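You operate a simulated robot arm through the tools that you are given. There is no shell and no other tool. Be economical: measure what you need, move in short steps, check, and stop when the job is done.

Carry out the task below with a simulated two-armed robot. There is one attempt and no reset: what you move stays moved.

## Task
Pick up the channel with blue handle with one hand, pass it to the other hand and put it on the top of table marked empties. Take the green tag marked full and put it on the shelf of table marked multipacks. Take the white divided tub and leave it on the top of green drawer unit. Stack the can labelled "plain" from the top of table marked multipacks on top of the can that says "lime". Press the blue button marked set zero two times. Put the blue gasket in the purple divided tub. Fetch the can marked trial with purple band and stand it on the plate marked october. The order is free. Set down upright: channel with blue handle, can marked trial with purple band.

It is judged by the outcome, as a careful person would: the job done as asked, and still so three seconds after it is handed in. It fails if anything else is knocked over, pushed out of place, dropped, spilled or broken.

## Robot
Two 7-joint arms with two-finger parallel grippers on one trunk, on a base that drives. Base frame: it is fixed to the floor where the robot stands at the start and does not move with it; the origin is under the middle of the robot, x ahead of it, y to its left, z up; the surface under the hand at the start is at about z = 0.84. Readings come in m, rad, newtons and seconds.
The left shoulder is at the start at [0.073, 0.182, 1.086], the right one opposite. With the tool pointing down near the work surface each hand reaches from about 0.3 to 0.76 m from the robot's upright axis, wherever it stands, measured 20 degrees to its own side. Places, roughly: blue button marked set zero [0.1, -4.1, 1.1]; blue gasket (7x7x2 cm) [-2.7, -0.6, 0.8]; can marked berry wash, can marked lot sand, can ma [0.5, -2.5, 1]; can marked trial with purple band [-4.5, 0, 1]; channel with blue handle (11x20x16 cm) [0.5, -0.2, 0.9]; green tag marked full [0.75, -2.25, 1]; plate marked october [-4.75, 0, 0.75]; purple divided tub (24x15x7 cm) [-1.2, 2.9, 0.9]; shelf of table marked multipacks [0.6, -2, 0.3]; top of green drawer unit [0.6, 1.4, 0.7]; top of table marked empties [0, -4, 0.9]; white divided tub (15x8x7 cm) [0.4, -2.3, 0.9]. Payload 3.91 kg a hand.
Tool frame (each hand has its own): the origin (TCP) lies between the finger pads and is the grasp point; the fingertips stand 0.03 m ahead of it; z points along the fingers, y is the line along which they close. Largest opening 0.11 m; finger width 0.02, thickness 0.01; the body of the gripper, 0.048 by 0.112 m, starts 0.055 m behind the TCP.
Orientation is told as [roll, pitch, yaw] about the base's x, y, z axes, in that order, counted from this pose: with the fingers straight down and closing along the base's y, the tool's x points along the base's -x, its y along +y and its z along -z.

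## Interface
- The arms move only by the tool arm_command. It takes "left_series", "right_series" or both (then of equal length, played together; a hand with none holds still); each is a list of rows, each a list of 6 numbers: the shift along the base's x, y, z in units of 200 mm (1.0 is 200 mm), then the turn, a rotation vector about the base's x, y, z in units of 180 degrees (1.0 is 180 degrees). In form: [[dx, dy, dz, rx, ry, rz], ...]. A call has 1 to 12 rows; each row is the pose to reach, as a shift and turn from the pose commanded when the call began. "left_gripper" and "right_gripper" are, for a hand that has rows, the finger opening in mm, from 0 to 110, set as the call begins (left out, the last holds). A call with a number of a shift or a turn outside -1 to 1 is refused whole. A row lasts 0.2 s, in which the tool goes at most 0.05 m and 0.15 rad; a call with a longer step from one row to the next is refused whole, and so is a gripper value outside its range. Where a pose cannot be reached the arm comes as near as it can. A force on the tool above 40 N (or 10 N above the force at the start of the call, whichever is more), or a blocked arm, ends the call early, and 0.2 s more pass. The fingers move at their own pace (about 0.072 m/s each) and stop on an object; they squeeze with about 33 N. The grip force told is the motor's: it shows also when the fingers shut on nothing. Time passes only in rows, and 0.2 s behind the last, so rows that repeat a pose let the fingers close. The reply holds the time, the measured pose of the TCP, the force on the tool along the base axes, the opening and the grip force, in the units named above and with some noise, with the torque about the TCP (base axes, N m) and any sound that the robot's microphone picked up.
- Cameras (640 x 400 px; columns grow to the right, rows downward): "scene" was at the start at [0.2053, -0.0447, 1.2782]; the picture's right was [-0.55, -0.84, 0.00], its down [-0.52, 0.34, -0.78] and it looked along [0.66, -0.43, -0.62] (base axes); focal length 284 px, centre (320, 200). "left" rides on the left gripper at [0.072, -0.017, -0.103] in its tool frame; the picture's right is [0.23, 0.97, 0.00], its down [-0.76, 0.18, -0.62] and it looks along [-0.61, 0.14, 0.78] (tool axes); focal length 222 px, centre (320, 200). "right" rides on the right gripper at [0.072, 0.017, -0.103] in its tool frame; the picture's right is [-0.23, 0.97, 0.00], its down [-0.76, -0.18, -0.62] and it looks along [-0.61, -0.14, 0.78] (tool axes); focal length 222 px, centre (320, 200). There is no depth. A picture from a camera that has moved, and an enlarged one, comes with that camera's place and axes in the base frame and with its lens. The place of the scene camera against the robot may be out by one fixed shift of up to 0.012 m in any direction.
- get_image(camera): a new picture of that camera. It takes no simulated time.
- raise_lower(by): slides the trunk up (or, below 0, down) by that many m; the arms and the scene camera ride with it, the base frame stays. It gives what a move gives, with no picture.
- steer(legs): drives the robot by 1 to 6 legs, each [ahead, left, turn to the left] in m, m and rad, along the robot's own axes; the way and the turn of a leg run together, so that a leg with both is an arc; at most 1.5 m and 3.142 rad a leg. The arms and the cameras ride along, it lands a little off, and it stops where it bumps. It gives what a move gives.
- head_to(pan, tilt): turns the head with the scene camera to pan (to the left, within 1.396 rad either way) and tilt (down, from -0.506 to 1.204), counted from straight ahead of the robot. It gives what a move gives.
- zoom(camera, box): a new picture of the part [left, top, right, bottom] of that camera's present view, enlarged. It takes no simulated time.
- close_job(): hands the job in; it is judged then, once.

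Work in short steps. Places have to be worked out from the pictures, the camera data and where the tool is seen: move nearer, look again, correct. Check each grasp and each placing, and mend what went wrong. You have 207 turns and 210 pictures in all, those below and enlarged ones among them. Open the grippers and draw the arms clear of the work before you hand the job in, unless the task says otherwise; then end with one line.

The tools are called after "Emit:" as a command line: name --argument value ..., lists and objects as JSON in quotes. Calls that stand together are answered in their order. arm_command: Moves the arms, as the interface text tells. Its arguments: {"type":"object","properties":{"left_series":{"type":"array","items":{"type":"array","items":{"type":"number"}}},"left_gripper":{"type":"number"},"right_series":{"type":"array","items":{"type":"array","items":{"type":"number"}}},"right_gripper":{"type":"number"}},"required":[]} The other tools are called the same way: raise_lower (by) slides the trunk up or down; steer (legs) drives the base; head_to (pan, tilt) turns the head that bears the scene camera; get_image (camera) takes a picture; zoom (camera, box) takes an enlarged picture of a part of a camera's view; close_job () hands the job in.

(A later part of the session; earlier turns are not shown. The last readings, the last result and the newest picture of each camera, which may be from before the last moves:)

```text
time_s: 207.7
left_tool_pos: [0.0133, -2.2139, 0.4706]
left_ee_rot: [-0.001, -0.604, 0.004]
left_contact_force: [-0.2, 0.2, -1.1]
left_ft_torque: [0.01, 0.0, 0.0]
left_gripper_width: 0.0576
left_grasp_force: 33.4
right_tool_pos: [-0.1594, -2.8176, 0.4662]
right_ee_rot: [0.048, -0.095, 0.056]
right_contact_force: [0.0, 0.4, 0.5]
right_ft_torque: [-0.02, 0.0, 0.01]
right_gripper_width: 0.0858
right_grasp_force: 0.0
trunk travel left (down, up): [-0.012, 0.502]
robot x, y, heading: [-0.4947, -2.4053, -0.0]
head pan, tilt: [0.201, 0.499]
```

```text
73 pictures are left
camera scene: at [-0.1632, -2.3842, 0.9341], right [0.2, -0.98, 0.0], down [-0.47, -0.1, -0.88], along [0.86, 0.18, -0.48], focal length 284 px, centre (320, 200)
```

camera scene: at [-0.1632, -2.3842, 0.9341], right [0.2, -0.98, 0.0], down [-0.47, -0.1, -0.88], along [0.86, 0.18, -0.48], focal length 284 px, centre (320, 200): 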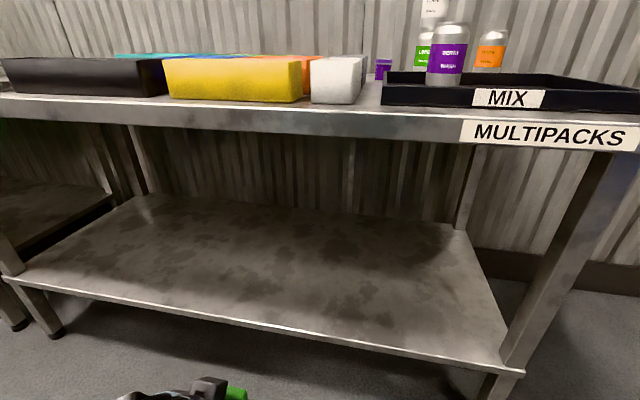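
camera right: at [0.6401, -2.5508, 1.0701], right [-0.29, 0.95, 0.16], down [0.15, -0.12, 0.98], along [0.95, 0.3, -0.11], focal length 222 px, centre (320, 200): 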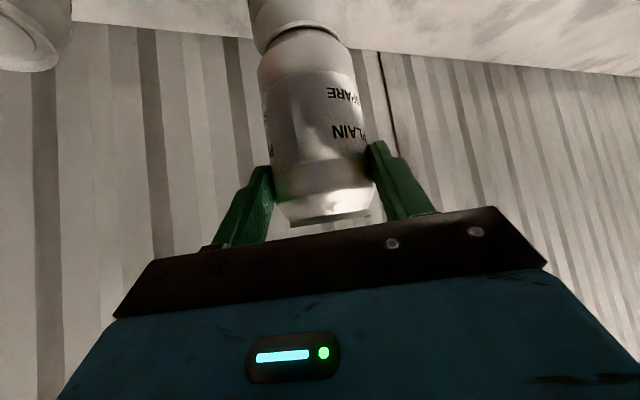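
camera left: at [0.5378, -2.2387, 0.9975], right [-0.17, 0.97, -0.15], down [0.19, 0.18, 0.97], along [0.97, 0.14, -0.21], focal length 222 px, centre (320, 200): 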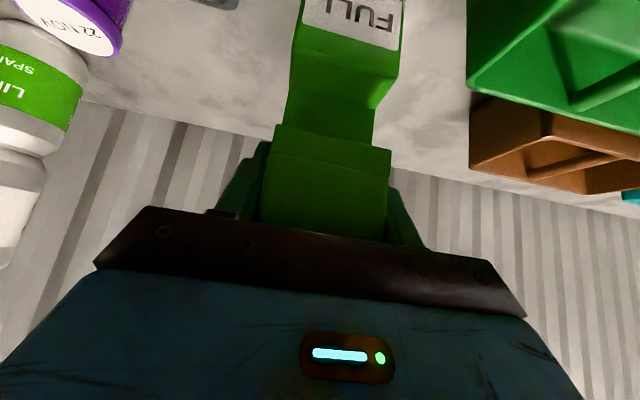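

I'll raise the hand slightly and correct the small pitch change so the tag is upright, then drive in 0.25 m.

Emit:
arm_command --left_series '[[0, 0, 0.1, 0, -0.015, 0], [0, 0, 0.17, 0, -0.03, 0], [0, 0, 0.17, 0, -0.03, 0]]'

Emit:
steer --legs '[[0.25, 0, 0]]'

Emit:
head_to --pan 0.4 --tilt 0.9

Emit:
get_image --camera "scene"

Emit:
get_image --camera "left"

```text
time_s: 208.4
left_tool_pos: [0.0144, -2.2153, 0.5039]
left_ee_rot: [-0.001, -0.698, 0.004]
left_contact_force: [-0.5, 0.1, -0.7]
left_ft_torque: [0.01, 0.02, 0.01]
left_gripper_width: 0.0576
left_grasp_force: 33.2
right_tool_pos: [-0.1584, -2.817, 0.4658]
right_ee_rot: [0.048, -0.096, 0.058]
right_contact_force: [0.4, 0.4, 0.1]
right_ft_torque: [0.0, 0.02, 0.02]
right_gripper_width: 0.086
right_grasp_force: 0.0
trunk travel left (down, up): [-0.012, 0.502]
robot x, y, heading: [-0.497, -2.405, 0.0]
head pan, tilt: [0.201, 0.499]
```

```text
time_s: 210.3
left_tool_pos: [0.2676, -2.2172, 0.5034]
left_ee_rot: [-0.004, -0.697, 0.003]
left_contact_force: [0.1, -0.2, -0.6]
left_ft_torque: [0.03, -0.03, -0.03]
left_gripper_width: 0.0577
left_grasp_force: 32.7
right_tool_pos: [0.0919, -2.8189, 0.4657]
right_ee_rot: [0.048, -0.096, 0.054]
right_contact_force: [-0.2, 0.0, -0.5]
right_ft_torque: [0.02, -0.01, -0.01]
right_gripper_width: 0.0858
right_grasp_force: 0.1
trunk travel left (down, up): [-0.012, 0.502]
robot x, y, heading: [-0.2435, -2.4075, -0.003]
head pan, tilt: [0.201, 0.499]
```

```text
time_s: 211.2
left_tool_pos: [0.2659, -2.2163, 0.5045]
left_ee_rot: [-0.003, -0.7, 0.001]
left_contact_force: [-0.1, -0.3, 0.0]
left_ft_torque: [-0.02, -0.02, -0.01]
left_gripper_width: 0.0573
left_grasp_force: 32.8
right_tool_pos: [0.0923, -2.8191, 0.4649]
right_ee_rot: [0.048, -0.095, 0.054]
right_contact_force: [0.1, 0.6, 0.2]
right_ft_torque: [0.0, 0.0, 0.03]
right_gripper_width: 0.086
right_grasp_force: 0.1
trunk travel left (down, up): [-0.012, 0.502]
robot x, y, heading: [-0.245, -2.4036, -0.003]
head pan, tilt: [0.4, 0.901]
```

```text
72 pictures are left
camera scene: at [0.0698, -2.3743, 0.9003], right [0.39, -0.92, 0.0], down [-0.72, -0.3, -0.62], along [0.57, 0.24, -0.78], focal length 284 px, centre (320, 200)
```

scene: 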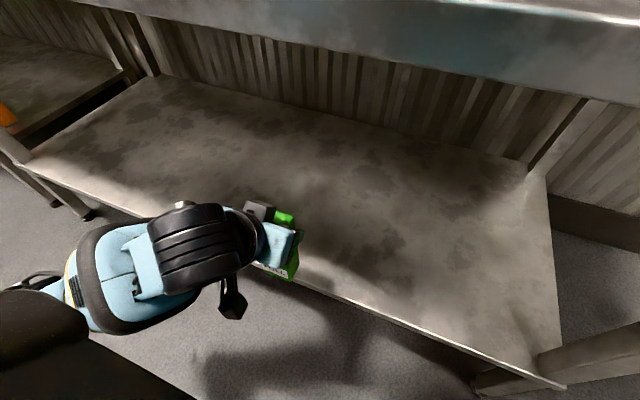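

```text
71 pictures are left
camera left: at [0.1453, -2.2336, 0.5364], right [-0.17, 0.97, -0.15], down [0.18, 0.18, 0.97], along [0.97, 0.14, -0.21], focal length 222 px, centre (320, 200)
```

left: 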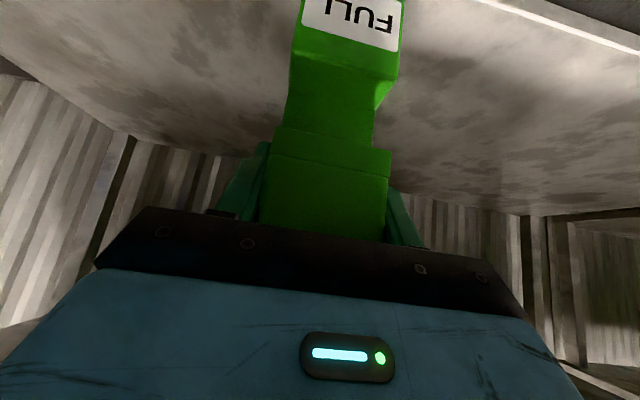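

I'm over the shelf front. I'll move the arm 0.12 m further in, then lower until the tag touches.

Emit:
arm_command --left_series '[[0.2, 0, 0, 0, 0, 0], [0.4, 0, 0, 0, 0, 0], [0.62, 0, 0, 0, 0, 0], [0.62, 0, -0.12, 0, 0, 0], [0.62, 0, -0.22, 0, 0, 0], [0.62, 0, -0.27, 0, 0, 0]]'

Emit:
get_image --camera "left"

```text
time_s: 212.6
left_tool_pos: [0.3912, -2.2161, 0.449]
left_ee_rot: [-0.002, -0.699, 0.003]
left_contact_force: [-0.7, 0.2, -1.8]
left_ft_torque: [-0.01, -0.02, -0.02]
left_gripper_width: 0.0575
left_grasp_force: 33.0
right_tool_pos: [0.0928, -2.8192, 0.4657]
right_ee_rot: [0.046, -0.098, 0.054]
right_contact_force: [-0.1, -0.1, 0.8]
right_ft_torque: [0.0, 0.02, 0.02]
right_gripper_width: 0.0861
right_grasp_force: 0.1
trunk travel left (down, up): [-0.012, 0.502]
robot x, y, heading: [-0.247, -2.402, 0.0]
head pan, tilt: [0.4, 0.901]
```

```text
70 pictures are left
camera left: at [0.2693, -2.2325, 0.482], right [-0.17, 0.97, -0.15], down [0.18, 0.18, 0.97], along [0.97, 0.14, -0.21], focal length 222 px, centre (320, 200)
```

left: 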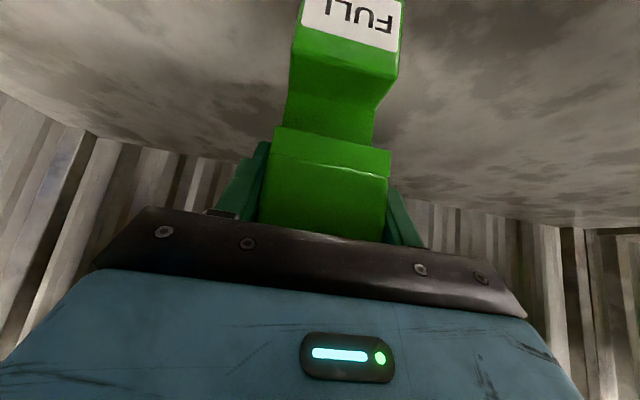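

I'll lower in small steps until the force shows contact.

Emit:
arm_command --left_series '[[0, 0, -0.02, 0, 0, 0], [0, 0, -0.04, 0, 0, 0], [0, 0, -0.06, 0, 0, 0], [0, 0, -0.06, 0, 0, 0]]'

Emit:
arm_command --left_series '[[0, 0, -0.02, 0, 0, 0], [0, 0, -0.04, 0, 0, 0], [0, 0, -0.06, 0, 0, 0]]'

```text
time_s: 213.6
left_tool_pos: [0.3907, -2.2174, 0.4375]
left_ee_rot: [-0.001, -0.698, 0.002]
left_contact_force: [0.0, 0.2, -1.5]
left_ft_torque: [0.0, 0.01, -0.01]
left_gripper_width: 0.0575
left_grasp_force: 32.5
right_tool_pos: [0.0921, -2.8185, 0.4653]
right_ee_rot: [0.049, -0.096, 0.052]
right_contact_force: [0.2, -0.1, 0.6]
right_ft_torque: [-0.03, 0.01, 0.01]
right_gripper_width: 0.086
right_grasp_force: 0.0
trunk travel left (down, up): [-0.012, 0.502]
robot x, y, heading: [-0.2475, -2.4078, -0.004]
head pan, tilt: [0.4, 0.901]
```

```text
time_s: 214.4
left_tool_pos: [0.3909, -2.2169, 0.4252]
left_ee_rot: [-0.001, -0.698, 0.002]
left_contact_force: [1.5, -0.5, -0.3]
left_ft_torque: [0.01, -0.05, -0.03]
left_gripper_width: 0.0577
left_grasp_force: 32.9
right_tool_pos: [0.0916, -2.8176, 0.466]
right_ee_rot: [0.047, -0.097, 0.054]
right_contact_force: [0.6, -0.5, -0.6]
right_ft_torque: [0.01, 0.03, -0.01]
right_gripper_width: 0.0859
right_grasp_force: 0.2
trunk travel left (down, up): [-0.012, 0.502]
robot x, y, heading: [-0.2431, -2.4006, -0.001]
head pan, tilt: [0.4, 0.901]
```

Emit:
arm_command --left_series '[[0, 0, -0.02, 0, 0, 0], [0, 0, -0.04, 0, 0, 0], [0, 0, -0.055, 0, 0, 0]]'

Emit:
zoom --camera "scene" --box '[200, 140, 400, 300]'

```text
time_s: 215.2
left_tool_pos: [0.3919, -2.2168, 0.4187]
left_ee_rot: [-0.003, -0.706, 0.002]
left_contact_force: [3.0, 0.8, 24.4]
left_ft_torque: [0.2, 0.09, -0.09]
left_gripper_width: 0.0571
left_grasp_force: 33.4
right_tool_pos: [0.0914, -2.8186, 0.4652]
right_ee_rot: [0.049, -0.096, 0.054]
right_contact_force: [0.1, 0.1, -0.2]
right_ft_torque: [-0.02, -0.03, 0.02]
right_gripper_width: 0.0862
right_grasp_force: 0.1
trunk travel left (down, up): [-0.012, 0.502]
robot x, y, heading: [-0.2475, -2.4048, -0.002]
head pan, tilt: [0.4, 0.901]
```

```text
2.50 times, centred on (300, 220) of scene
camera zoom: at [0.0685, -2.3747, 0.9008], right [0.39, -0.92, 0.0], down [-0.72, -0.3, -0.62], along [0.57, 0.24, -0.78], focal length 709 px, centre (370, 150)
```

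zoom: 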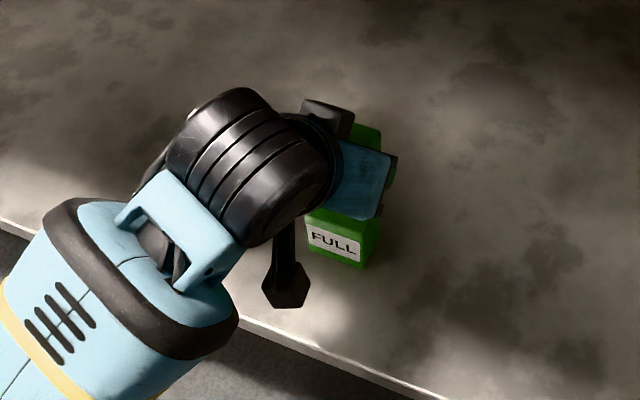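

It has contact on the shelf (24 N). I'll relax slightly, open, and retract along the tool axis.

Emit:
arm_command --left_series '[[0, 0, 0.015, 0, 0, 0], [0, 0, 0.02, 0, 0, 0]]'

Emit:
arm_command --left_series '[[0, 0, 0, 0, 0, 0], [0, 0, 0, 0, 0, 0], [0, 0, 0, 0, 0, 0], [-0.1, 0, 0.12, 0, 0, 0], [-0.22, 0, 0.26, 0, 0, 0], [-0.34, 0, 0.4, 0, 0, 0], [-0.5, 0, 0.5, 0, 0, 0], [-0.7, 0, 0.5, 0, 0, 0]]' --left_gripper 90

Emit:
steer --legs '[[-0.3, 0, 0]]'

Emit:
get_image --camera "scene"

```text
time_s: 215.8
left_tool_pos: [0.3895, -2.217, 0.4186]
left_ee_rot: [-0.003, -0.694, 0.001]
left_contact_force: [2.8, -0.6, 8.9]
left_ft_torque: [-0.02, -0.57, 0.0]
left_gripper_width: 0.0576
left_grasp_force: 33.4
right_tool_pos: [0.0915, -2.8182, 0.4643]
right_ee_rot: [0.047, -0.098, 0.053]
right_contact_force: [0.1, -0.7, 0.1]
right_ft_torque: [0.0, 0.0, -0.02]
right_gripper_width: 0.0861
right_grasp_force: 0.0
trunk travel left (down, up): [-0.012, 0.502]
robot x, y, heading: [-0.2449, -2.4058, -0.005]
head pan, tilt: [0.4, 0.901]
```

```text
time_s: 217.6
left_tool_pos: [0.2613, -2.219, 0.5125]
left_ee_rot: [-0.002, -0.696, 0.002]
left_contact_force: [-0.3, -0.1, -0.2]
left_ft_torque: [-0.03, 0.0, 0.03]
left_gripper_width: 0.0898
left_grasp_force: 0.1
left hand out of reach, approached as far as the arm can: row 8
right_tool_pos: [0.0925, -2.8178, 0.4649]
right_ee_rot: [0.048, -0.095, 0.053]
right_contact_force: [0.0, 0.6, -0.5]
right_ft_torque: [0.04, 0.0, 0.0]
right_gripper_width: 0.0861
right_grasp_force: 0.1
trunk travel left (down, up): [-0.012, 0.502]
robot x, y, heading: [-0.2494, -2.4053, -0.001]
head pan, tilt: [0.4, 0.901]
```

```text
time_s: 219.6
left_tool_pos: [-0.0367, -2.2161, 0.514]
left_ee_rot: [-0.001, -0.696, 0.004]
left_contact_force: [-0.6, -0.2, -0.3]
left_ft_torque: [-0.03, 0.01, -0.02]
left_gripper_width: 0.0899
left_grasp_force: 0.1
right_tool_pos: [-0.2054, -2.8171, 0.4648]
right_ee_rot: [0.049, -0.097, 0.057]
right_contact_force: [-0.3, 0.5, 0.2]
right_ft_torque: [0.0, -0.03, -0.02]
right_gripper_width: 0.0863
right_grasp_force: 0.1
trunk travel left (down, up): [-0.012, 0.502]
robot x, y, heading: [-0.546, -2.4038, 0.006]
head pan, tilt: [0.4, 0.901]
```

```text
68 pictures are left
camera scene: at [-0.23, -2.373, 0.9003], right [0.39, -0.92, 0.0], down [-0.72, -0.31, -0.62], along [0.57, 0.24, -0.78], focal length 284 px, centre (320, 200)
```

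scene: 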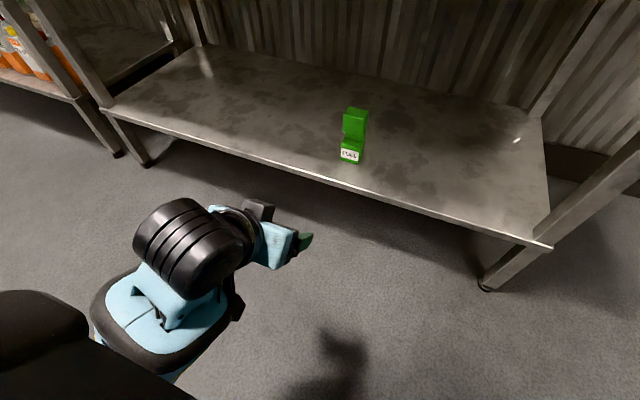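

The FULL tag stands on the shelf. Next is the white tub: I'll raise the trunk, level the left hand, and line up.

Emit:
raise_lower --by 0.42

Emit:
arm_command --left_series '[[0, 0, 0.15, 0, 0.045, 0], [0, 0, 0.3, 0, 0.09, 0], [0, 0, 0.45, 0, 0.135, 0], [0, 0, 0.55, 0, 0.18, 0], [0, 0, 0.6, 0, 0.2215, 0]]'

Emit:
steer --legs '[[0.4, -0.1, 0]]'

Emit:
head_to --pan 0.2 --tilt 0.9

Emit:
get_image --camera "scene"

```text
refused: 0.42 is not a number from -0.4 to 0.4
```

```text
time_s: 220.3
left_tool_pos: [-0.0091, -2.15, 0.4749]
left_ee_rot: [0.232, -0.373, -0.038]
left_contact_force: [-0.2, 0.5, 0.6]
left_ft_torque: [-0.01, 0.01, -0.02]
left_gripper_width: 0.0903
left_grasp_force: 0.0
left hand out of reach, approached as far as the arm can: row 1, 2, 3
right_tool_pos: [-0.2058, -2.8165, 0.4647]
right_ee_rot: [0.049, -0.098, 0.055]
right_contact_force: [0.3, 0.4, 0.1]
right_ft_torque: [-0.02, -0.01, -0.03]
right_gripper_width: 0.086
right_grasp_force: 0.1
trunk travel left (down, up): [-0.012, 0.502]
robot x, y, heading: [-0.5463, -2.4046, 0.002]
head pan, tilt: [0.4, 0.901]
stopped in row 3 (left hand): the arm was blocked; the commanded pose is now the measured one
```

```text
time_s: 222.9
left_tool_pos: [0.3865, -2.2444, 0.4757]
left_ee_rot: [0.233, -0.373, -0.027]
left_contact_force: [0.5, 0.7, 0.8]
left_ft_torque: [0.01, 0.02, 0.0]
left_gripper_width: 0.0899
left_grasp_force: 0.1
right_tool_pos: [0.1956, -2.9125, 0.4661]
right_ee_rot: [0.047, -0.097, 0.065]
right_contact_force: [0.1, -0.3, 0.1]
right_ft_torque: [-0.01, 0.02, -0.04]
right_gripper_width: 0.0861
right_grasp_force: 0.2
trunk travel left (down, up): [-0.012, 0.502]
robot x, y, heading: [-0.1451, -2.5057, 0.009]
head pan, tilt: [0.4, 0.901]
```

```text
time_s: 223.6
left_tool_pos: [0.3857, -2.2443, 0.4753]
left_ee_rot: [0.232, -0.374, -0.028]
left_contact_force: [0.2, 0.9, -0.1]
left_ft_torque: [0.01, 0.04, 0.0]
left_gripper_width: 0.0901
left_grasp_force: 0.1
right_tool_pos: [0.1954, -2.9127, 0.465]
right_ee_rot: [0.048, -0.097, 0.066]
right_contact_force: [0.3, -0.4, -0.4]
right_ft_torque: [-0.04, -0.03, 0.03]
right_gripper_width: 0.0862
right_grasp_force: 0.1
trunk travel left (down, up): [-0.012, 0.502]
robot x, y, heading: [-0.148, -2.5019, 0.012]
head pan, tilt: [0.201, 0.901]
```

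```text
67 pictures are left
camera scene: at [0.1717, -2.4829, 0.9003], right [0.21, -0.98, 0.0], down [-0.77, -0.16, -0.62], along [0.61, 0.13, -0.78], focal length 284 px, centre (320, 200)
```

scene: 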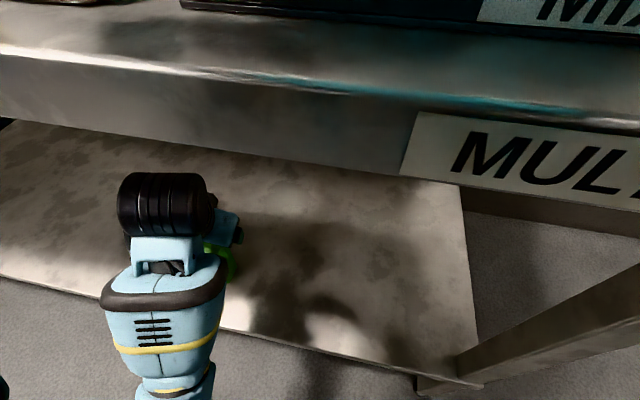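

The trunk raise was refused but the base still drove in, and the hand is now just above the tag. I'll reverse along exactly the same path and check the tag.

Emit:
steer --legs '[[-0.4, 0.0, 0]]'

Emit:
get_image --camera "scene"

```text
time_s: 226.1
left_tool_pos: [-0.0187, -2.2456, 0.4764]
left_ee_rot: [0.233, -0.374, -0.027]
left_contact_force: [-0.3, 0.4, -0.1]
left_ft_torque: [-0.01, 0.02, 0.0]
left_gripper_width: 0.0901
left_grasp_force: 0.1
right_tool_pos: [-0.2085, -2.9153, 0.465]
right_ee_rot: [0.048, -0.098, 0.068]
right_contact_force: [0.2, -0.7, 0.6]
right_ft_torque: [0.01, -0.02, 0.01]
right_gripper_width: 0.0861
right_grasp_force: 0.1
trunk travel left (down, up): [-0.012, 0.502]
robot x, y, heading: [-0.5524, -2.5073, 0.011]
head pan, tilt: [0.201, 0.901]
```

```text
66 pictures are left
camera scene: at [-0.2328, -2.4866, 0.9003], right [0.21, -0.98, 0.0], down [-0.77, -0.16, -0.62], along [0.61, 0.13, -0.78], focal length 284 px, centre (320, 200)
```

scene: 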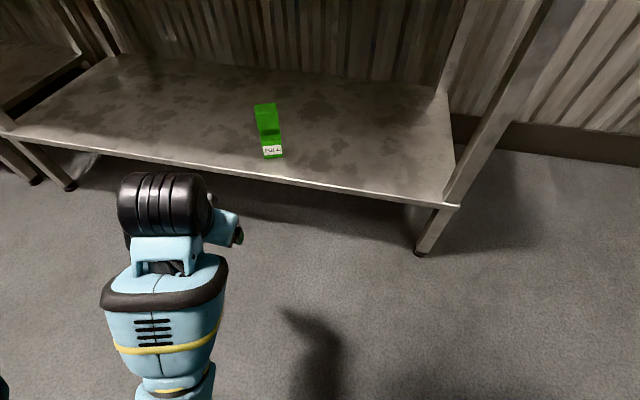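

The tag is still standing in place. I'll raise the trunk by 0.4 m.

Emit:
raise_lower --by 0.4

```text
time_s: 229.9
left_tool_pos: [-0.018, -2.247, 0.8746]
left_ee_rot: [0.231, -0.37, -0.027]
left_contact_force: [0.1, 0.9, 0.5]
left_ft_torque: [0.01, 0.01, -0.02]
left_gripper_width: 0.0899
left_grasp_force: 0.0
right_tool_pos: [-0.209, -2.9156, 0.8651]
right_ee_rot: [0.047, -0.095, 0.066]
right_contact_force: [-0.8, -0.2, -0.3]
right_ft_torque: [-0.01, -0.03, 0.02]
right_gripper_width: 0.0859
right_grasp_force: 0.2
trunk travel left (down, up): [-0.412, 0.102]
robot x, y, heading: [-0.5518, -2.5059, 0.013]
head pan, tilt: [0.201, 0.901]
```

I'll level the left hand and raise both hands above table height.

Emit:
arm_command --left_series '[[0.1, 0, 0.2, -0.02, 0.03, 0], [0.2, 0, 0.4, -0.04, 0.06, 0.003], [0.3, 0, 0.6, -0.058, 0.09, 0.006], [0.4, 0, 0.8, -0.074, 0.118, 0.009], [0.5, 0, 1.0, -0.074, 0.118, 0.009], [0.5, 0, 1.0, -0.074, 0.118, 0.009]]' --right_series '[[0, 0, 0.2, 0, 0, 0], [0, 0, 0.4, 0, 0, 0], [0, 0.1, 0.6, 0, 0.01, 0], [0, 0.2, 0.8, -0.005, 0.02, 0], [0, 0.3, 1.0, -0.01, 0.03, 0], [0, 0.4, 1.0, -0.015, 0.03, -0.02]]'

```text
time_s: 231.3
left_tool_pos: [0.0795, -2.2251, 1.0659]
left_ee_rot: [0.01, 0.016, 0.078]
left_contact_force: [-0.2, 0.2, 0.7]
left_ft_torque: [-0.01, 0.0, 0.02]
left_gripper_width: 0.0901
left_grasp_force: 0.1
left hand out of reach, approached as far as the arm can: row 2, 3, 4
right_tool_pos: [-0.2082, -2.8356, 1.0654]
right_ee_rot: [0.004, 0.0, 0.005]
right_contact_force: [0.1, 0.7, -0.1]
right_ft_torque: [0.02, -0.01, 0.01]
right_gripper_width: 0.0858
right_grasp_force: 0.0
trunk travel left (down, up): [-0.412, 0.102]
robot x, y, heading: [-0.5549, -2.5052, 0.013]
head pan, tilt: [0.201, 0.901]
```

I'll draw the left hand back 0.1 m relative to the body and then drive forward 0.37 m, bearing right, to hover over the tub.

Emit:
arm_command --left_series '[[-0.2, 0, 0.1, 0, 0, -0.01], [-0.4, 0, 0.15, 0, -0.005, -0.02], [-0.52, 0, 0.15, -0.003, -0.005, -0.025]]'

Emit:
steer --legs '[[0.37, -0.09, -0.01]]'

Emit:
get_image --camera "left"

Emit:
get_image --camera "scene"

```text
time_s: 232.3
left_tool_pos: [0.0477, -2.1702, 1.1026]
left_ee_rot: [-0.003, 0.008, 0.019]
left_contact_force: [0.1, -1.0, -0.2]
left_ft_torque: [0.02, 0.0, 0.0]
left_gripper_width: 0.09
left_grasp_force: 0.1
left hand out of reach, approached as far as the arm can: row 1, 2, 3
right_tool_pos: [-0.2094, -2.8358, 1.0647]
right_ee_rot: [0.003, 0.0, 0.004]
right_contact_force: [0.3, -0.3, 0.3]
right_ft_torque: [0.01, 0.0, 0.04]
right_gripper_width: 0.0859
right_grasp_force: 0.1
trunk travel left (down, up): [-0.412, 0.102]
robot x, y, heading: [-0.5527, -2.5097, 0.006]
head pan, tilt: [0.201, 0.901]
stopped in row 3 (left hand): the arm was blocked; the commanded pose is now the measured one
```

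```text
time_s: 234.8
left_tool_pos: [0.4242, -2.2673, 1.1023]
left_ee_rot: [-0.003, 0.007, 0.006]
left_contact_force: [-0.7, 0.1, -0.6]
left_ft_torque: [0.0, -0.02, 0.01]
left_gripper_width: 0.0901
left_grasp_force: 0.0
right_tool_pos: [0.16, -2.9295, 1.0647]
right_ee_rot: [0.003, -0.004, -0.005]
right_contact_force: [0.5, -0.4, -0.2]
right_ft_torque: [-0.02, 0.01, 0.01]
right_gripper_width: 0.086
right_grasp_force: 0.1
trunk travel left (down, up): [-0.412, 0.102]
robot x, y, heading: [-0.1798, -2.5979, -0.001]
head pan, tilt: [0.201, 0.901]
```

```text
65 pictures are left
camera left: at [0.3526, -2.2835, 1.2056], right [-0.23, 0.97, 0.0], down [0.76, 0.18, 0.62], along [0.6, 0.14, -0.79], focal length 222 px, centre (320, 200)
```

left: 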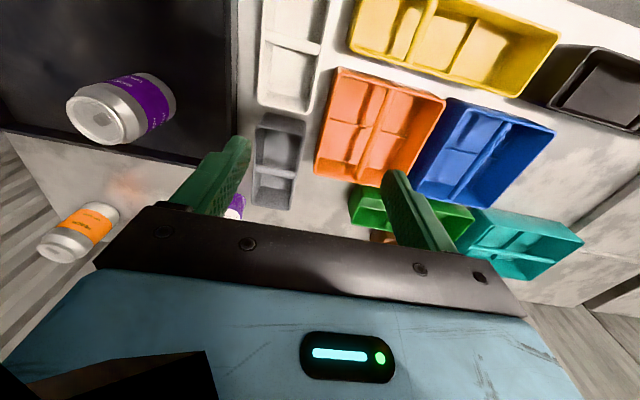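

```text
64 pictures are left
camera scene: at [0.0035, -2.5799, 1.3277], right [0.2, -0.98, 0.0], down [-0.77, -0.16, -0.62], along [0.61, 0.12, -0.78], focal length 284 px, centre (320, 200)
```

scene: 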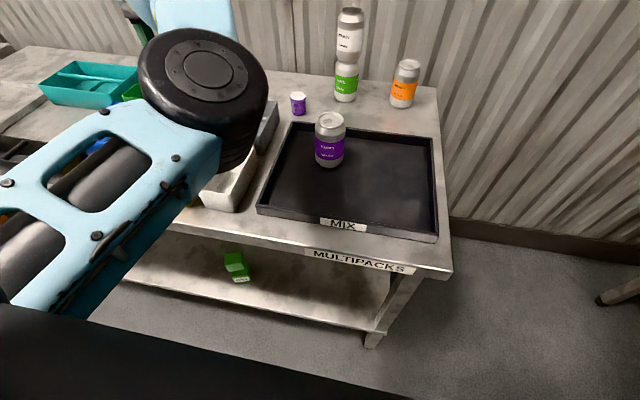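

I now have the tub at centre (0.36,-2.305). Its sides are hemmed in by neighbours, so I'll pinch the central divider: yaw the left hand -90° above it.

Emit:
arm_command --left_series '[[-0.03, -0.02, 0, 0, 0, -0.0455], [-0.06, -0.04, 0, 0, 0, -0.091], [-0.09, -0.06, 0, 0, 0, -0.1365], [-0.12, -0.08, 0, 0, 0, -0.182], [-0.15, -0.1, 0, 0, 0, -0.2275], [-0.18, -0.12, 0, 0, 0, -0.273], [-0.21, -0.14, 0, 0, 0, -0.3185], [-0.24, -0.16, 0, 0, 0, -0.364], [-0.27, -0.18, 0, 0, 0, -0.4095], [-0.3, -0.19, 0, 0, 0, -0.455], [-0.32, -0.19, 0, 0, 0, -0.5]]' --left_gripper 60

Emit:
get_image --camera "left"

```text
time_s: 237.2
left_tool_pos: [0.4339, -2.2775, 1.0911]
left_ee_rot: [0.012, 0.001, -1.508]
left_contact_force: [0.2, -1.4, -0.4]
left_ft_torque: [0.01, 0.04, 0.03]
left_gripper_width: 0.06
left_grasp_force: 0.1
left hand out of reach, approached as far as the arm can: row 3, 4, 5, 6, 7, 8, 9, 10, 11
right_tool_pos: [0.1608, -2.9305, 1.0642]
right_ee_rot: [0.005, 0.001, -0.005]
right_contact_force: [-0.1, 0.1, -0.1]
right_ft_torque: [-0.03, 0.04, -0.03]
right_gripper_width: 0.0861
right_grasp_force: 0.0
trunk travel left (down, up): [-0.412, 0.102]
robot x, y, heading: [-0.1794, -2.5965, -0.003]
head pan, tilt: [0.201, 0.901]
```

```text
63 pictures are left
camera left: at [0.4098, -2.2068, 1.1946], right [0.96, 0.29, 0.01], down [0.22, -0.75, 0.63], along [0.19, -0.6, -0.78], focal length 222 px, centre (320, 200)
```

left: 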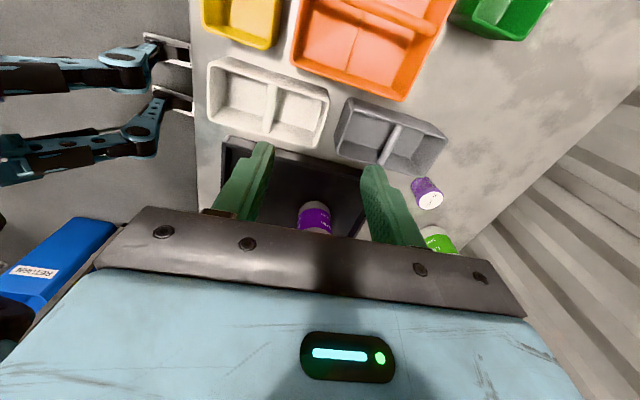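

The divider is at about (0.378,-2.30). The hand can't fold closer to the body, so I'll shift the base back 5.6 cm and right 2 cm.

Emit:
steer --legs '[[-0.056, -0.022, 0]]'

Emit:
get_image --camera "left"

```text
time_s: 238.1
left_tool_pos: [0.3763, -2.2993, 1.0893]
left_ee_rot: [0.007, 0.005, -1.507]
left_contact_force: [-0.6, -0.8, 0.1]
left_ft_torque: [0.02, -0.04, 0.01]
left_gripper_width: 0.0602
left_grasp_force: 0.2
right_tool_pos: [0.1037, -2.9514, 1.0655]
right_ee_rot: [0.003, -0.001, -0.006]
right_contact_force: [-0.1, 0.6, -0.2]
right_ft_torque: [0.02, -0.02, 0.03]
right_gripper_width: 0.086
right_grasp_force: 0.0
trunk travel left (down, up): [-0.412, 0.102]
robot x, y, heading: [-0.2378, -2.6188, 0.003]
head pan, tilt: [0.201, 0.901]
```

```text
62 pictures are left
camera left: at [0.3533, -2.2292, 1.1921], right [0.96, 0.29, 0.01], down [0.22, -0.75, 0.62], along [0.19, -0.59, -0.78], focal length 222 px, centre (320, 200)
```

left: 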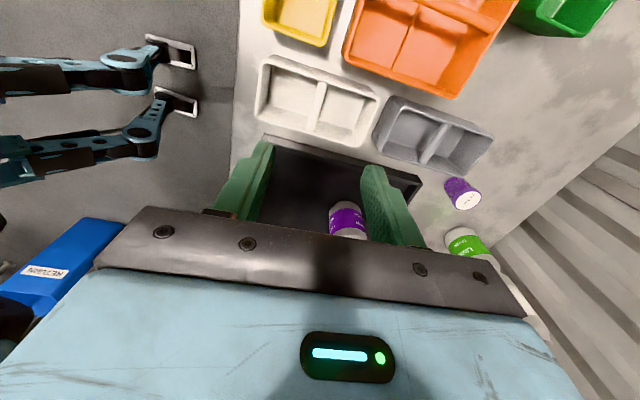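

Aligned within 4 mm. I'll descend with the fingers straddling the divider.

Emit:
arm_command --left_series '[[0.015, -0.01, -0.2, 0, 0, 0], [0.015, -0.01, -0.4, 0, 0, 0], [0.015, -0.01, -0.6, 0, 0, 0], [0.015, -0.01, -0.75, 0, 0, 0], [0.015, -0.01, -0.75, 0, 0, 0]]'

Emit:
get_image --camera "left"

```text
time_s: 239.3
left_tool_pos: [0.3795, -2.3017, 0.938]
left_ee_rot: [0.008, 0.007, -1.506]
left_contact_force: [-0.6, -0.2, 0.3]
left_ft_torque: [0.0, 0.02, -0.01]
left_gripper_width: 0.0598
left_grasp_force: 0.0
right_tool_pos: [0.1037, -2.9519, 1.0663]
right_ee_rot: [0.004, -0.003, -0.007]
right_contact_force: [0.1, -0.4, 0.1]
right_ft_torque: [0.03, -0.01, 0.0]
right_gripper_width: 0.0861
right_grasp_force: 0.1
trunk travel left (down, up): [-0.412, 0.102]
robot x, y, heading: [-0.2306, -2.6197, -0.002]
head pan, tilt: [0.201, 0.901]
```

```text
61 pictures are left
camera left: at [0.358, -2.2312, 1.0396], right [0.96, 0.29, 0.01], down [0.22, -0.75, 0.62], along [0.19, -0.59, -0.78], focal length 222 px, centre (320, 200)
```

left: 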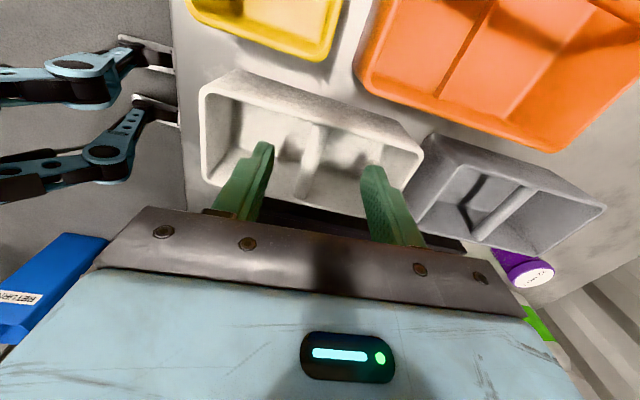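

The fingers are inside both compartments, straddling the divider. I'll go down 2.5 cm more and close.

Emit:
arm_command --left_series '[[0, 0, -0.06, 0, 0, 0], [0, 0, -0.12, 0, 0, 0], [0, 0, -0.12, 0, 0, 0]]'

Emit:
arm_command --left_series '[[0, 0, 0, 0, 0, 0], [0, 0, 0, 0, 0, 0], [0, 0, 0, 0, 0, 0], [0, 0, 0, 0, 0, 0]]' --left_gripper 0

```text
time_s: 240.1
left_tool_pos: [0.3811, -2.3014, 0.9132]
left_ee_rot: [0.008, 0.007, -1.505]
left_contact_force: [0.2, -0.2, 0.1]
left_ft_torque: [0.0, 0.01, 0.02]
left_gripper_width: 0.0598
left_grasp_force: 0.0
right_tool_pos: [0.1034, -2.9513, 1.0653]
right_ee_rot: [0.003, -0.002, -0.006]
right_contact_force: [-0.1, -0.1, -0.5]
right_ft_torque: [0.04, 0.01, -0.01]
right_gripper_width: 0.0859
right_grasp_force: 0.0
trunk travel left (down, up): [-0.412, 0.102]
robot x, y, heading: [-0.2332, -2.6213, -0.001]
head pan, tilt: [0.201, 0.901]
```

```text
time_s: 241.1
left_tool_pos: [0.38, -2.3018, 0.913]
left_ee_rot: [0.006, 0.006, -1.506]
left_contact_force: [0.3, -0.1, 0.3]
left_ft_torque: [0.03, 0.03, 0.02]
left_gripper_width: 0.011
left_grasp_force: 32.9
right_tool_pos: [0.1026, -2.9521, 1.0661]
right_ee_rot: [0.004, -0.001, -0.005]
right_contact_force: [-0.7, 0.5, 0.7]
right_ft_torque: [0.02, -0.03, 0.01]
right_gripper_width: 0.0859
right_grasp_force: 0.1
trunk travel left (down, up): [-0.412, 0.102]
robot x, y, heading: [-0.2386, -2.6181, 0.003]
head pan, tilt: [0.201, 0.901]
```

The divider is gripped at 11 mm. I'll lift and check.

Emit:
arm_command --left_series '[[0, 0, 0.1, 0, 0, 0], [0, 0, 0.3, 0, 0, 0], [0, 0, 0.5, 0, 0, 0], [0, 0, 0.7, 0, 0, 0], [0, 0, 0.9, 0, 0, 0]]'

Emit:
get_image --camera "left"

```text
time_s: 242.3
left_tool_pos: [0.377, -2.3008, 1.0945]
left_ee_rot: [0.004, 0.005, -1.501]
left_contact_force: [-0.1, 0.8, -1.1]
left_ft_torque: [-0.01, -0.01, 0.04]
left_gripper_width: 0.011
left_grasp_force: 33.0
right_tool_pos: [0.1027, -2.9497, 1.0656]
right_ee_rot: [0.003, -0.004, -0.004]
right_contact_force: [-0.4, 0.4, -0.2]
right_ft_torque: [-0.02, -0.02, 0.0]
right_gripper_width: 0.0861
right_grasp_force: 0.1
trunk travel left (down, up): [-0.412, 0.102]
robot x, y, heading: [-0.2331, -2.6202, -0.001]
head pan, tilt: [0.201, 0.901]
```

```text
60 pictures are left
camera left: at [0.3558, -2.2295, 1.197], right [0.96, 0.29, 0.01], down [0.23, -0.75, 0.62], along [0.19, -0.59, -0.78], focal length 222 px, centre (320, 200)
```

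left: 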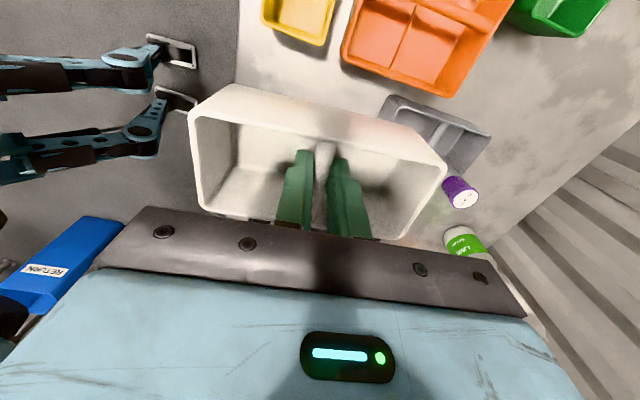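

The tub is held level. I'll bring it in toward the centre line before driving back up the aisle.

Emit:
arm_command --left_series '[[0, -0.2, 0.05, 0, 0, 0], [0, -0.4, 0.1, 0, 0, 0], [0, -0.6, 0.1, 0, 0, 0], [0, -0.75, 0.1, 0, 0, 0]]'

Emit:
steer --legs '[[-0.12, 0, 0], [0, 0, 1.571]]'

Emit:
head_to --pan 0.0 --tilt 0.4

Emit:
get_image --camera "scene"

```text
time_s: 243.5
left_tool_pos: [0.4254, -2.4137, 1.115]
left_ee_rot: [-0.008, 0.0, -1.446]
left_contact_force: [0.3, 0.4, -1.4]
left_ft_torque: [0.02, -0.01, -0.02]
left_gripper_width: 0.0109
left_grasp_force: 32.8
left hand out of reach, approached as far as the arm can: row 1, 2, 3, 4
right_tool_pos: [0.1033, -2.9527, 1.0661]
right_ee_rot: [0.003, -0.001, -0.005]
right_contact_force: [0.7, 0.7, -0.6]
right_ft_torque: [0.01, 0.0, -0.03]
right_gripper_width: 0.086
right_grasp_force: 0.1
trunk travel left (down, up): [-0.412, 0.102]
robot x, y, heading: [-0.2353, -2.6174, -0.001]
head pan, tilt: [0.201, 0.901]
stopped in row 4 (left hand): the arm was blocked; the commanded pose is now the measured one
```

```text
time_s: 248.6
left_tool_pos: [-0.5619, -1.9579, 1.1148]
left_ee_rot: [-0.008, 0.0, 0.125]
left_contact_force: [-0.3, -0.3, -1.7]
left_ft_torque: [0.01, 0.01, -0.02]
left_gripper_width: 0.0108
left_grasp_force: 33.3
right_tool_pos: [-0.0238, -2.2785, 1.0662]
right_ee_rot: [0.005, -0.002, 1.568]
right_contact_force: [0.1, -0.7, 0.5]
right_ft_torque: [0.0, -0.01, 0.03]
right_gripper_width: 0.0859
right_grasp_force: 0.0
trunk travel left (down, up): [-0.412, 0.102]
robot x, y, heading: [-0.3577, -2.6156, 1.574]
head pan, tilt: [0.201, 0.901]
```

```text
time_s: 249.5
left_tool_pos: [-0.5617, -1.9584, 1.1155]
left_ee_rot: [-0.007, 0.001, 0.126]
left_contact_force: [-0.5, -0.1, -0.2]
left_ft_torque: [-0.02, -0.02, 0.0]
left_gripper_width: 0.0112
left_grasp_force: 33.2
right_tool_pos: [-0.023, -2.2781, 1.0659]
right_ee_rot: [0.002, -0.001, 1.567]
right_contact_force: [0.5, 1.1, 0.1]
right_ft_torque: [0.02, -0.03, 0.02]
right_gripper_width: 0.086
right_grasp_force: 0.1
trunk travel left (down, up): [-0.412, 0.102]
robot x, y, heading: [-0.357, -2.6184, 1.569]
head pan, tilt: [0.0, 0.4]
```

```text
59 pictures are left
camera scene: at [-0.3551, -2.415, 1.3706], right [1.0, 0.0, 0.0], down [0.0, -0.39, -0.92], along [0.0, 0.92, -0.39], focal length 284 px, centre (320, 200)
```

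scene: 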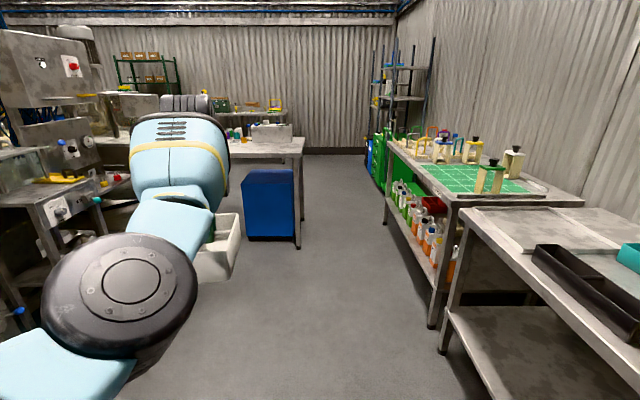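

The aisle is clear, with the counter edge at x≈-0.55 and the lab table at x≈0.26. I'll drive along x≈-0.15.

Emit:
steer --legs '[[1.3, -0.2, 0], [1.0, 0, 0]]'

Emit:
get_image --camera "scene"

```text
time_s: 261.2
left_tool_pos: [-0.4377, 0.3925, 1.1146]
left_ee_rot: [-0.005, -0.001, 0.162]
left_contact_force: [-0.6, -0.7, -1.4]
left_ft_torque: [0.04, 0.0, 0.01]
left_gripper_width: 0.0109
left_grasp_force: 32.9
right_tool_pos: [0.111, 0.0919, 1.0652]
right_ee_rot: [0.003, -0.001, 1.604]
right_contact_force: [0.4, -0.2, 0.1]
right_ft_torque: [0.0, 0.01, 0.04]
right_gripper_width: 0.0861
right_grasp_force: 0.1
trunk travel left (down, up): [-0.412, 0.102]
robot x, y, heading: [-0.2076, -0.2612, 1.615]
head pan, tilt: [0.0, 0.4]
```

```text
58 pictures are left
camera scene: at [-0.2151, -0.0565, 1.3707], right [1.0, 0.04, 0.0], down [0.01, -0.39, -0.92], along [-0.03, 0.92, -0.39], focal length 284 px, centre (320, 200)
```

scene: 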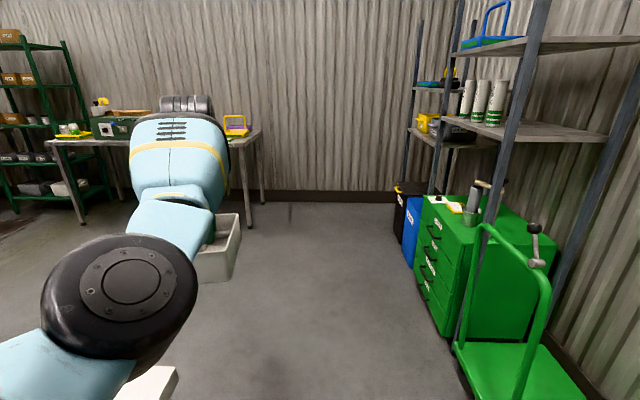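

The green drawer unit's front edge is at x≈0.365, y≈1.08–1.58, and its top is at z≈0.7 with some items on it. I'll drive to (-0.4,1.3) and turn to face it.

Emit:
steer --legs '[[1.3, 0.08, 0], [0.26, 0.04, 0], [0, 0, -1.615]]'

Emit:
head_to --pan -0.1 --tilt 0.6

Emit:
get_image --camera "scene"

```text
time_s: 273.1
left_tool_pos: [0.2786, 1.4606, 1.1143]
left_ee_rot: [-0.007, 0.0, -1.47]
left_contact_force: [-0.7, 0.6, -0.4]
left_ft_torque: [0.0, 0.01, 0.02]
left_gripper_width: 0.0109
left_grasp_force: 32.6
right_tool_pos: [-0.0551, 0.9318, 1.0653]
right_ee_rot: [0.004, -0.002, -0.028]
right_contact_force: [-0.1, -0.7, 0.8]
right_ft_torque: [-0.01, 0.01, 0.0]
right_gripper_width: 0.0859
right_grasp_force: 0.1
trunk travel left (down, up): [-0.412, 0.102]
robot x, y, heading: [-0.39, 1.2701, -0.022]
head pan, tilt: [0.0, 0.4]
```

```text
time_s: 273.8
left_tool_pos: [0.2786, 1.4611, 1.1157]
left_ee_rot: [-0.008, 0.0, -1.466]
left_contact_force: [0.5, 0.3, -1.9]
left_ft_torque: [-0.01, 0.03, 0.02]
left_gripper_width: 0.011
left_grasp_force: 33.2
right_tool_pos: [-0.056, 0.9324, 1.0665]
right_ee_rot: [0.003, -0.003, -0.029]
right_contact_force: [0.5, -0.3, -0.2]
right_ft_torque: [-0.01, 0.02, 0.0]
right_gripper_width: 0.0861
right_grasp_force: 0.1
trunk travel left (down, up): [-0.412, 0.102]
robot x, y, heading: [-0.3907, 1.2698, -0.028]
head pan, tilt: [-0.099, 0.6]
```

```text
57 pictures are left
camera scene: at [-0.1903, 1.2606, 1.3525], right [-0.12, -0.99, 0.0], down [-0.56, 0.07, -0.83], along [0.82, -0.1, -0.56], focal length 284 px, centre (320, 200)
```

scene: 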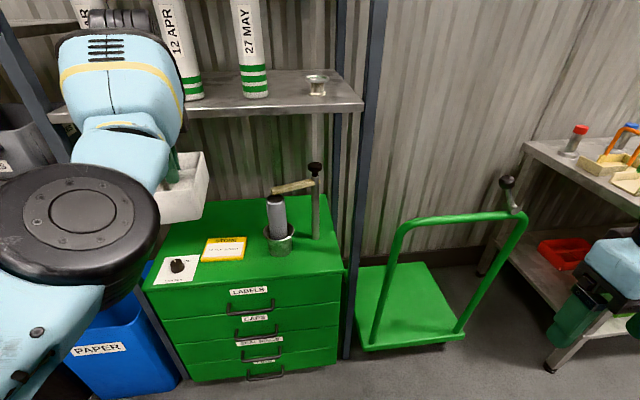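

There's a clear strip at the front of the drawer top, about x 0.38–0.48, y 1.36–1.52, in front of the yellow card. I'll yaw the hand +88° so the tub lies lengthwise along it.

Emit:
arm_command --left_series '[[0, 0, 0, 0, 0, 0.0445], [0, 0, 0, 0, 0, 0.089], [0, 0, 0, 0, 0, 0.1335], [0, 0, 0, 0, 0, 0.178], [0, 0, 0, 0, 0, 0.2225], [0, 0, 0, 0, 0, 0.267], [0, 0, 0, 0, 0, 0.3115], [0, 0, 0, 0, 0, 0.356], [0, 0, 0, 0, 0, 0.4005], [0, 0, 0, 0, 0, 0.445], [0, 0, 0, 0, 0, 0.487]]'

Emit:
raise_lower --by -0.12

Emit:
head_to --pan 0.1 --tilt 0.8

Emit:
get_image --camera "scene"

```text
time_s: 276.2
left_tool_pos: [0.2773, 1.4627, 1.1164]
left_ee_rot: [-0.007, 0.0, 0.066]
left_contact_force: [0.5, -0.6, -2.3]
left_ft_torque: [0.03, 0.01, -0.01]
left_gripper_width: 0.0106
left_grasp_force: 33.0
right_tool_pos: [-0.0552, 0.9316, 1.0652]
right_ee_rot: [0.005, -0.001, -0.027]
right_contact_force: [0.0, 0.1, -0.1]
right_ft_torque: [0.0, -0.03, 0.01]
right_gripper_width: 0.0862
right_grasp_force: 0.1
trunk travel left (down, up): [-0.412, 0.102]
robot x, y, heading: [-0.3878, 1.2717, -0.028]
head pan, tilt: [-0.099, 0.6]
```

```text
time_s: 277.7
left_tool_pos: [0.2839, 1.4948, 0.9337]
left_ee_rot: [0.011, 0.111, 0.118]
left_contact_force: [-0.3, 0.1, -0.9]
left_ft_torque: [-0.01, -0.03, -0.01]
left_gripper_width: 0.0109
left_grasp_force: 32.9
right_tool_pos: [-0.0565, 0.9306, 0.9457]
right_ee_rot: [0.004, -0.003, -0.027]
right_contact_force: [0.1, 0.0, 0.0]
right_ft_torque: [-0.03, 0.0, 0.0]
right_gripper_width: 0.0861
right_grasp_force: 0.1
trunk travel left (down, up): [-0.292, 0.222]
robot x, y, heading: [-0.3833, 1.2685, -0.021]
head pan, tilt: [-0.099, 0.6]
```

```text
time_s: 278.4
left_tool_pos: [0.2859, 1.4964, 0.9375]
left_ee_rot: [0.009, 0.103, 0.12]
left_contact_force: [-0.7, -0.4, -1.2]
left_ft_torque: [0.0, 0.01, 0.02]
left_gripper_width: 0.0108
left_grasp_force: 32.7
right_tool_pos: [-0.0562, 0.9315, 0.9445]
right_ee_rot: [0.002, -0.001, -0.027]
right_contact_force: [0.6, -0.5, 0.0]
right_ft_torque: [0.01, -0.06, -0.04]
right_gripper_width: 0.086
right_grasp_force: 0.0
trunk travel left (down, up): [-0.292, 0.222]
robot x, y, heading: [-0.3861, 1.2751, -0.024]
head pan, tilt: [0.099, 0.799]
```

```text
56 pictures are left
camera scene: at [-0.1587, 1.2765, 1.209], right [0.07, -1.0, 0.0], down [-0.71, -0.05, -0.7], along [0.7, 0.05, -0.72], focal length 284 px, centre (320, 200)
```

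scene: 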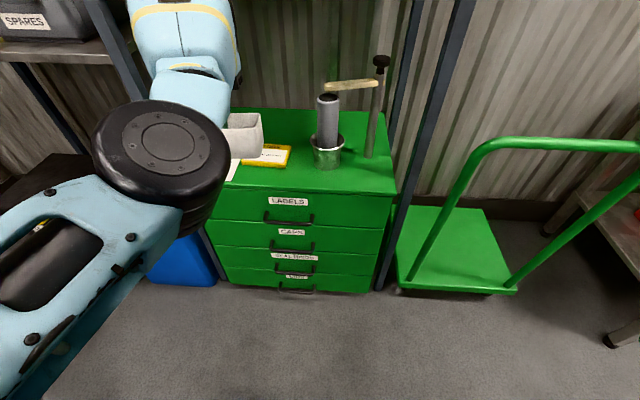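

I'll re-level the hand after that trunk shift, then drive 0.27 m closer.

Emit:
arm_command --left_series '[[0, -0.05, 0.05, 0, -0.017, -0.009], [0, -0.1, 0.05, -0.003, -0.033, -0.0175], [0, -0.1, 0.05, -0.003, -0.033, -0.0175]]'

Emit:
steer --legs '[[0.26, 0, 0.02]]'

Emit:
get_image --camera "left"

```text
time_s: 279.4
left_tool_pos: [0.3011, 1.4814, 0.9679]
left_ee_rot: [-0.017, -0.032, 0.072]
left_contact_force: [-0.1, -0.2, -0.9]
left_ft_torque: [0.0, 0.02, 0.03]
left_gripper_width: 0.011
left_grasp_force: 32.4
left hand out of reach, approached as far as the arm can: row 1, 2, 3
right_tool_pos: [-0.0559, 0.9315, 0.9457]
right_ee_rot: [0.003, -0.001, -0.028]
right_contact_force: [-0.5, 0.2, 0.8]
right_ft_torque: [0.01, 0.01, -0.01]
right_gripper_width: 0.086
right_grasp_force: 0.1
trunk travel left (down, up): [-0.292, 0.222]
robot x, y, heading: [-0.3881, 1.2692, -0.022]
head pan, tilt: [0.099, 0.799]
stopped in row 3 (left hand): the arm was blocked; the commanded pose is now the measured one
```

```text
time_s: 280.8
left_tool_pos: [0.4193, 1.4842, 0.9712]
left_ee_rot: [-0.02, -0.016, 0.088]
left_contact_force: [-0.2, -0.4, -1.7]
left_ft_torque: [0.02, 0.02, -0.01]
left_gripper_width: 0.0108
left_grasp_force: 32.4
right_tool_pos: [0.074, 0.9301, 0.9487]
right_ee_rot: [0.008, -0.012, -0.015]
right_contact_force: [0.3, 0.1, 0.0]
right_ft_torque: [-0.01, -0.03, 0.0]
right_gripper_width: 0.0857
right_grasp_force: 0.1
trunk travel left (down, up): [-0.292, 0.222]
robot x, y, heading: [-0.2519, 1.2674, -0.01]
head pan, tilt: [0.099, 0.799]
stopped in leg 1: the robot was blocked; the commanded pose is now the measured one
```

```text
55 pictures are left
camera left: at [0.3459, 1.4632, 1.072], right [-0.31, 0.95, -0.03], down [0.73, 0.26, 0.63], along [0.61, 0.18, -0.77], focal length 222 px, centre (320, 200)
```

left: 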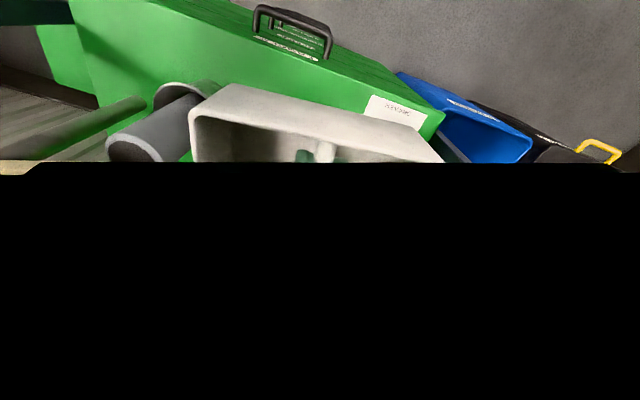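

The base bumped something low at x≈-0.25, but the tub is already nearly over the strip. I'll ease back 1 cm, then move right and down.

Emit:
steer --legs '[[-0.012, 0, 0]]'

Emit:
arm_command --left_series '[[0, -0.1, -0.1, 0, 0, 0], [0, -0.22, -0.25, 0, 0, 0], [0, -0.3, -0.4, 0.004, 0.005, -0.007], [0, -0.3, -0.55, 0.004, 0.005, -0.007], [0, -0.3, -0.7, 0.004, 0.005, -0.007]]'

Emit:
get_image --camera "scene"

```text
time_s: 281.5
left_tool_pos: [0.4171, 1.4868, 0.962]
left_ee_rot: [-0.025, -0.007, 0.088]
left_contact_force: [-0.2, 0.2, -1.5]
left_ft_torque: [0.01, -0.02, -0.01]
left_gripper_width: 0.0109
left_grasp_force: 32.9
right_tool_pos: [0.0713, 0.9326, 0.9461]
right_ee_rot: [0.007, -0.003, -0.014]
right_contact_force: [0.2, 0.4, 0.5]
right_ft_torque: [-0.01, 0.03, 0.01]
right_gripper_width: 0.0862
right_grasp_force: 0.1
trunk travel left (down, up): [-0.292, 0.222]
robot x, y, heading: [-0.2642, 1.2706, -0.008]
head pan, tilt: [0.099, 0.799]
```

```text
time_s: 282.7
left_tool_pos: [0.4199, 1.4244, 0.8175]
left_ee_rot: [-0.011, 0.013, 0.06]
left_contact_force: [0.2, 0.1, -0.7]
left_ft_torque: [0.0, -0.01, 0.01]
left_gripper_width: 0.011
left_grasp_force: 32.7
right_tool_pos: [0.0753, 0.9342, 0.9452]
right_ee_rot: [0.003, 0.001, -0.013]
right_contact_force: [0.0, -0.3, -0.1]
right_ft_torque: [0.04, 0.02, 0.02]
right_gripper_width: 0.0861
right_grasp_force: 0.0
trunk travel left (down, up): [-0.292, 0.222]
robot x, y, heading: [-0.2604, 1.2684, -0.007]
head pan, tilt: [0.099, 0.799]
```

```text
54 pictures are left
camera scene: at [-0.0337, 1.2772, 1.209], right [0.09, -1.0, 0.0], down [-0.71, -0.07, -0.7], along [0.69, 0.06, -0.72], focal length 284 px, centre (320, 200)
```

scene: 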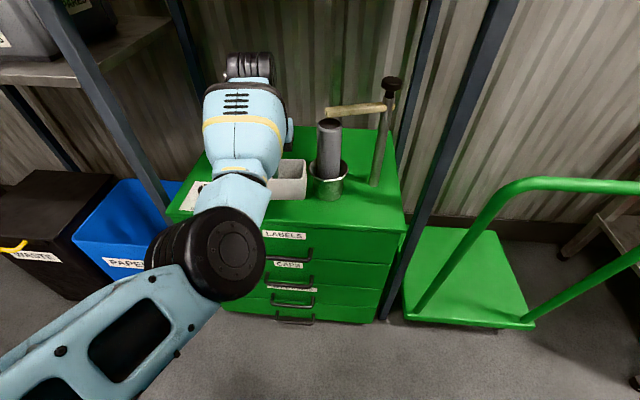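

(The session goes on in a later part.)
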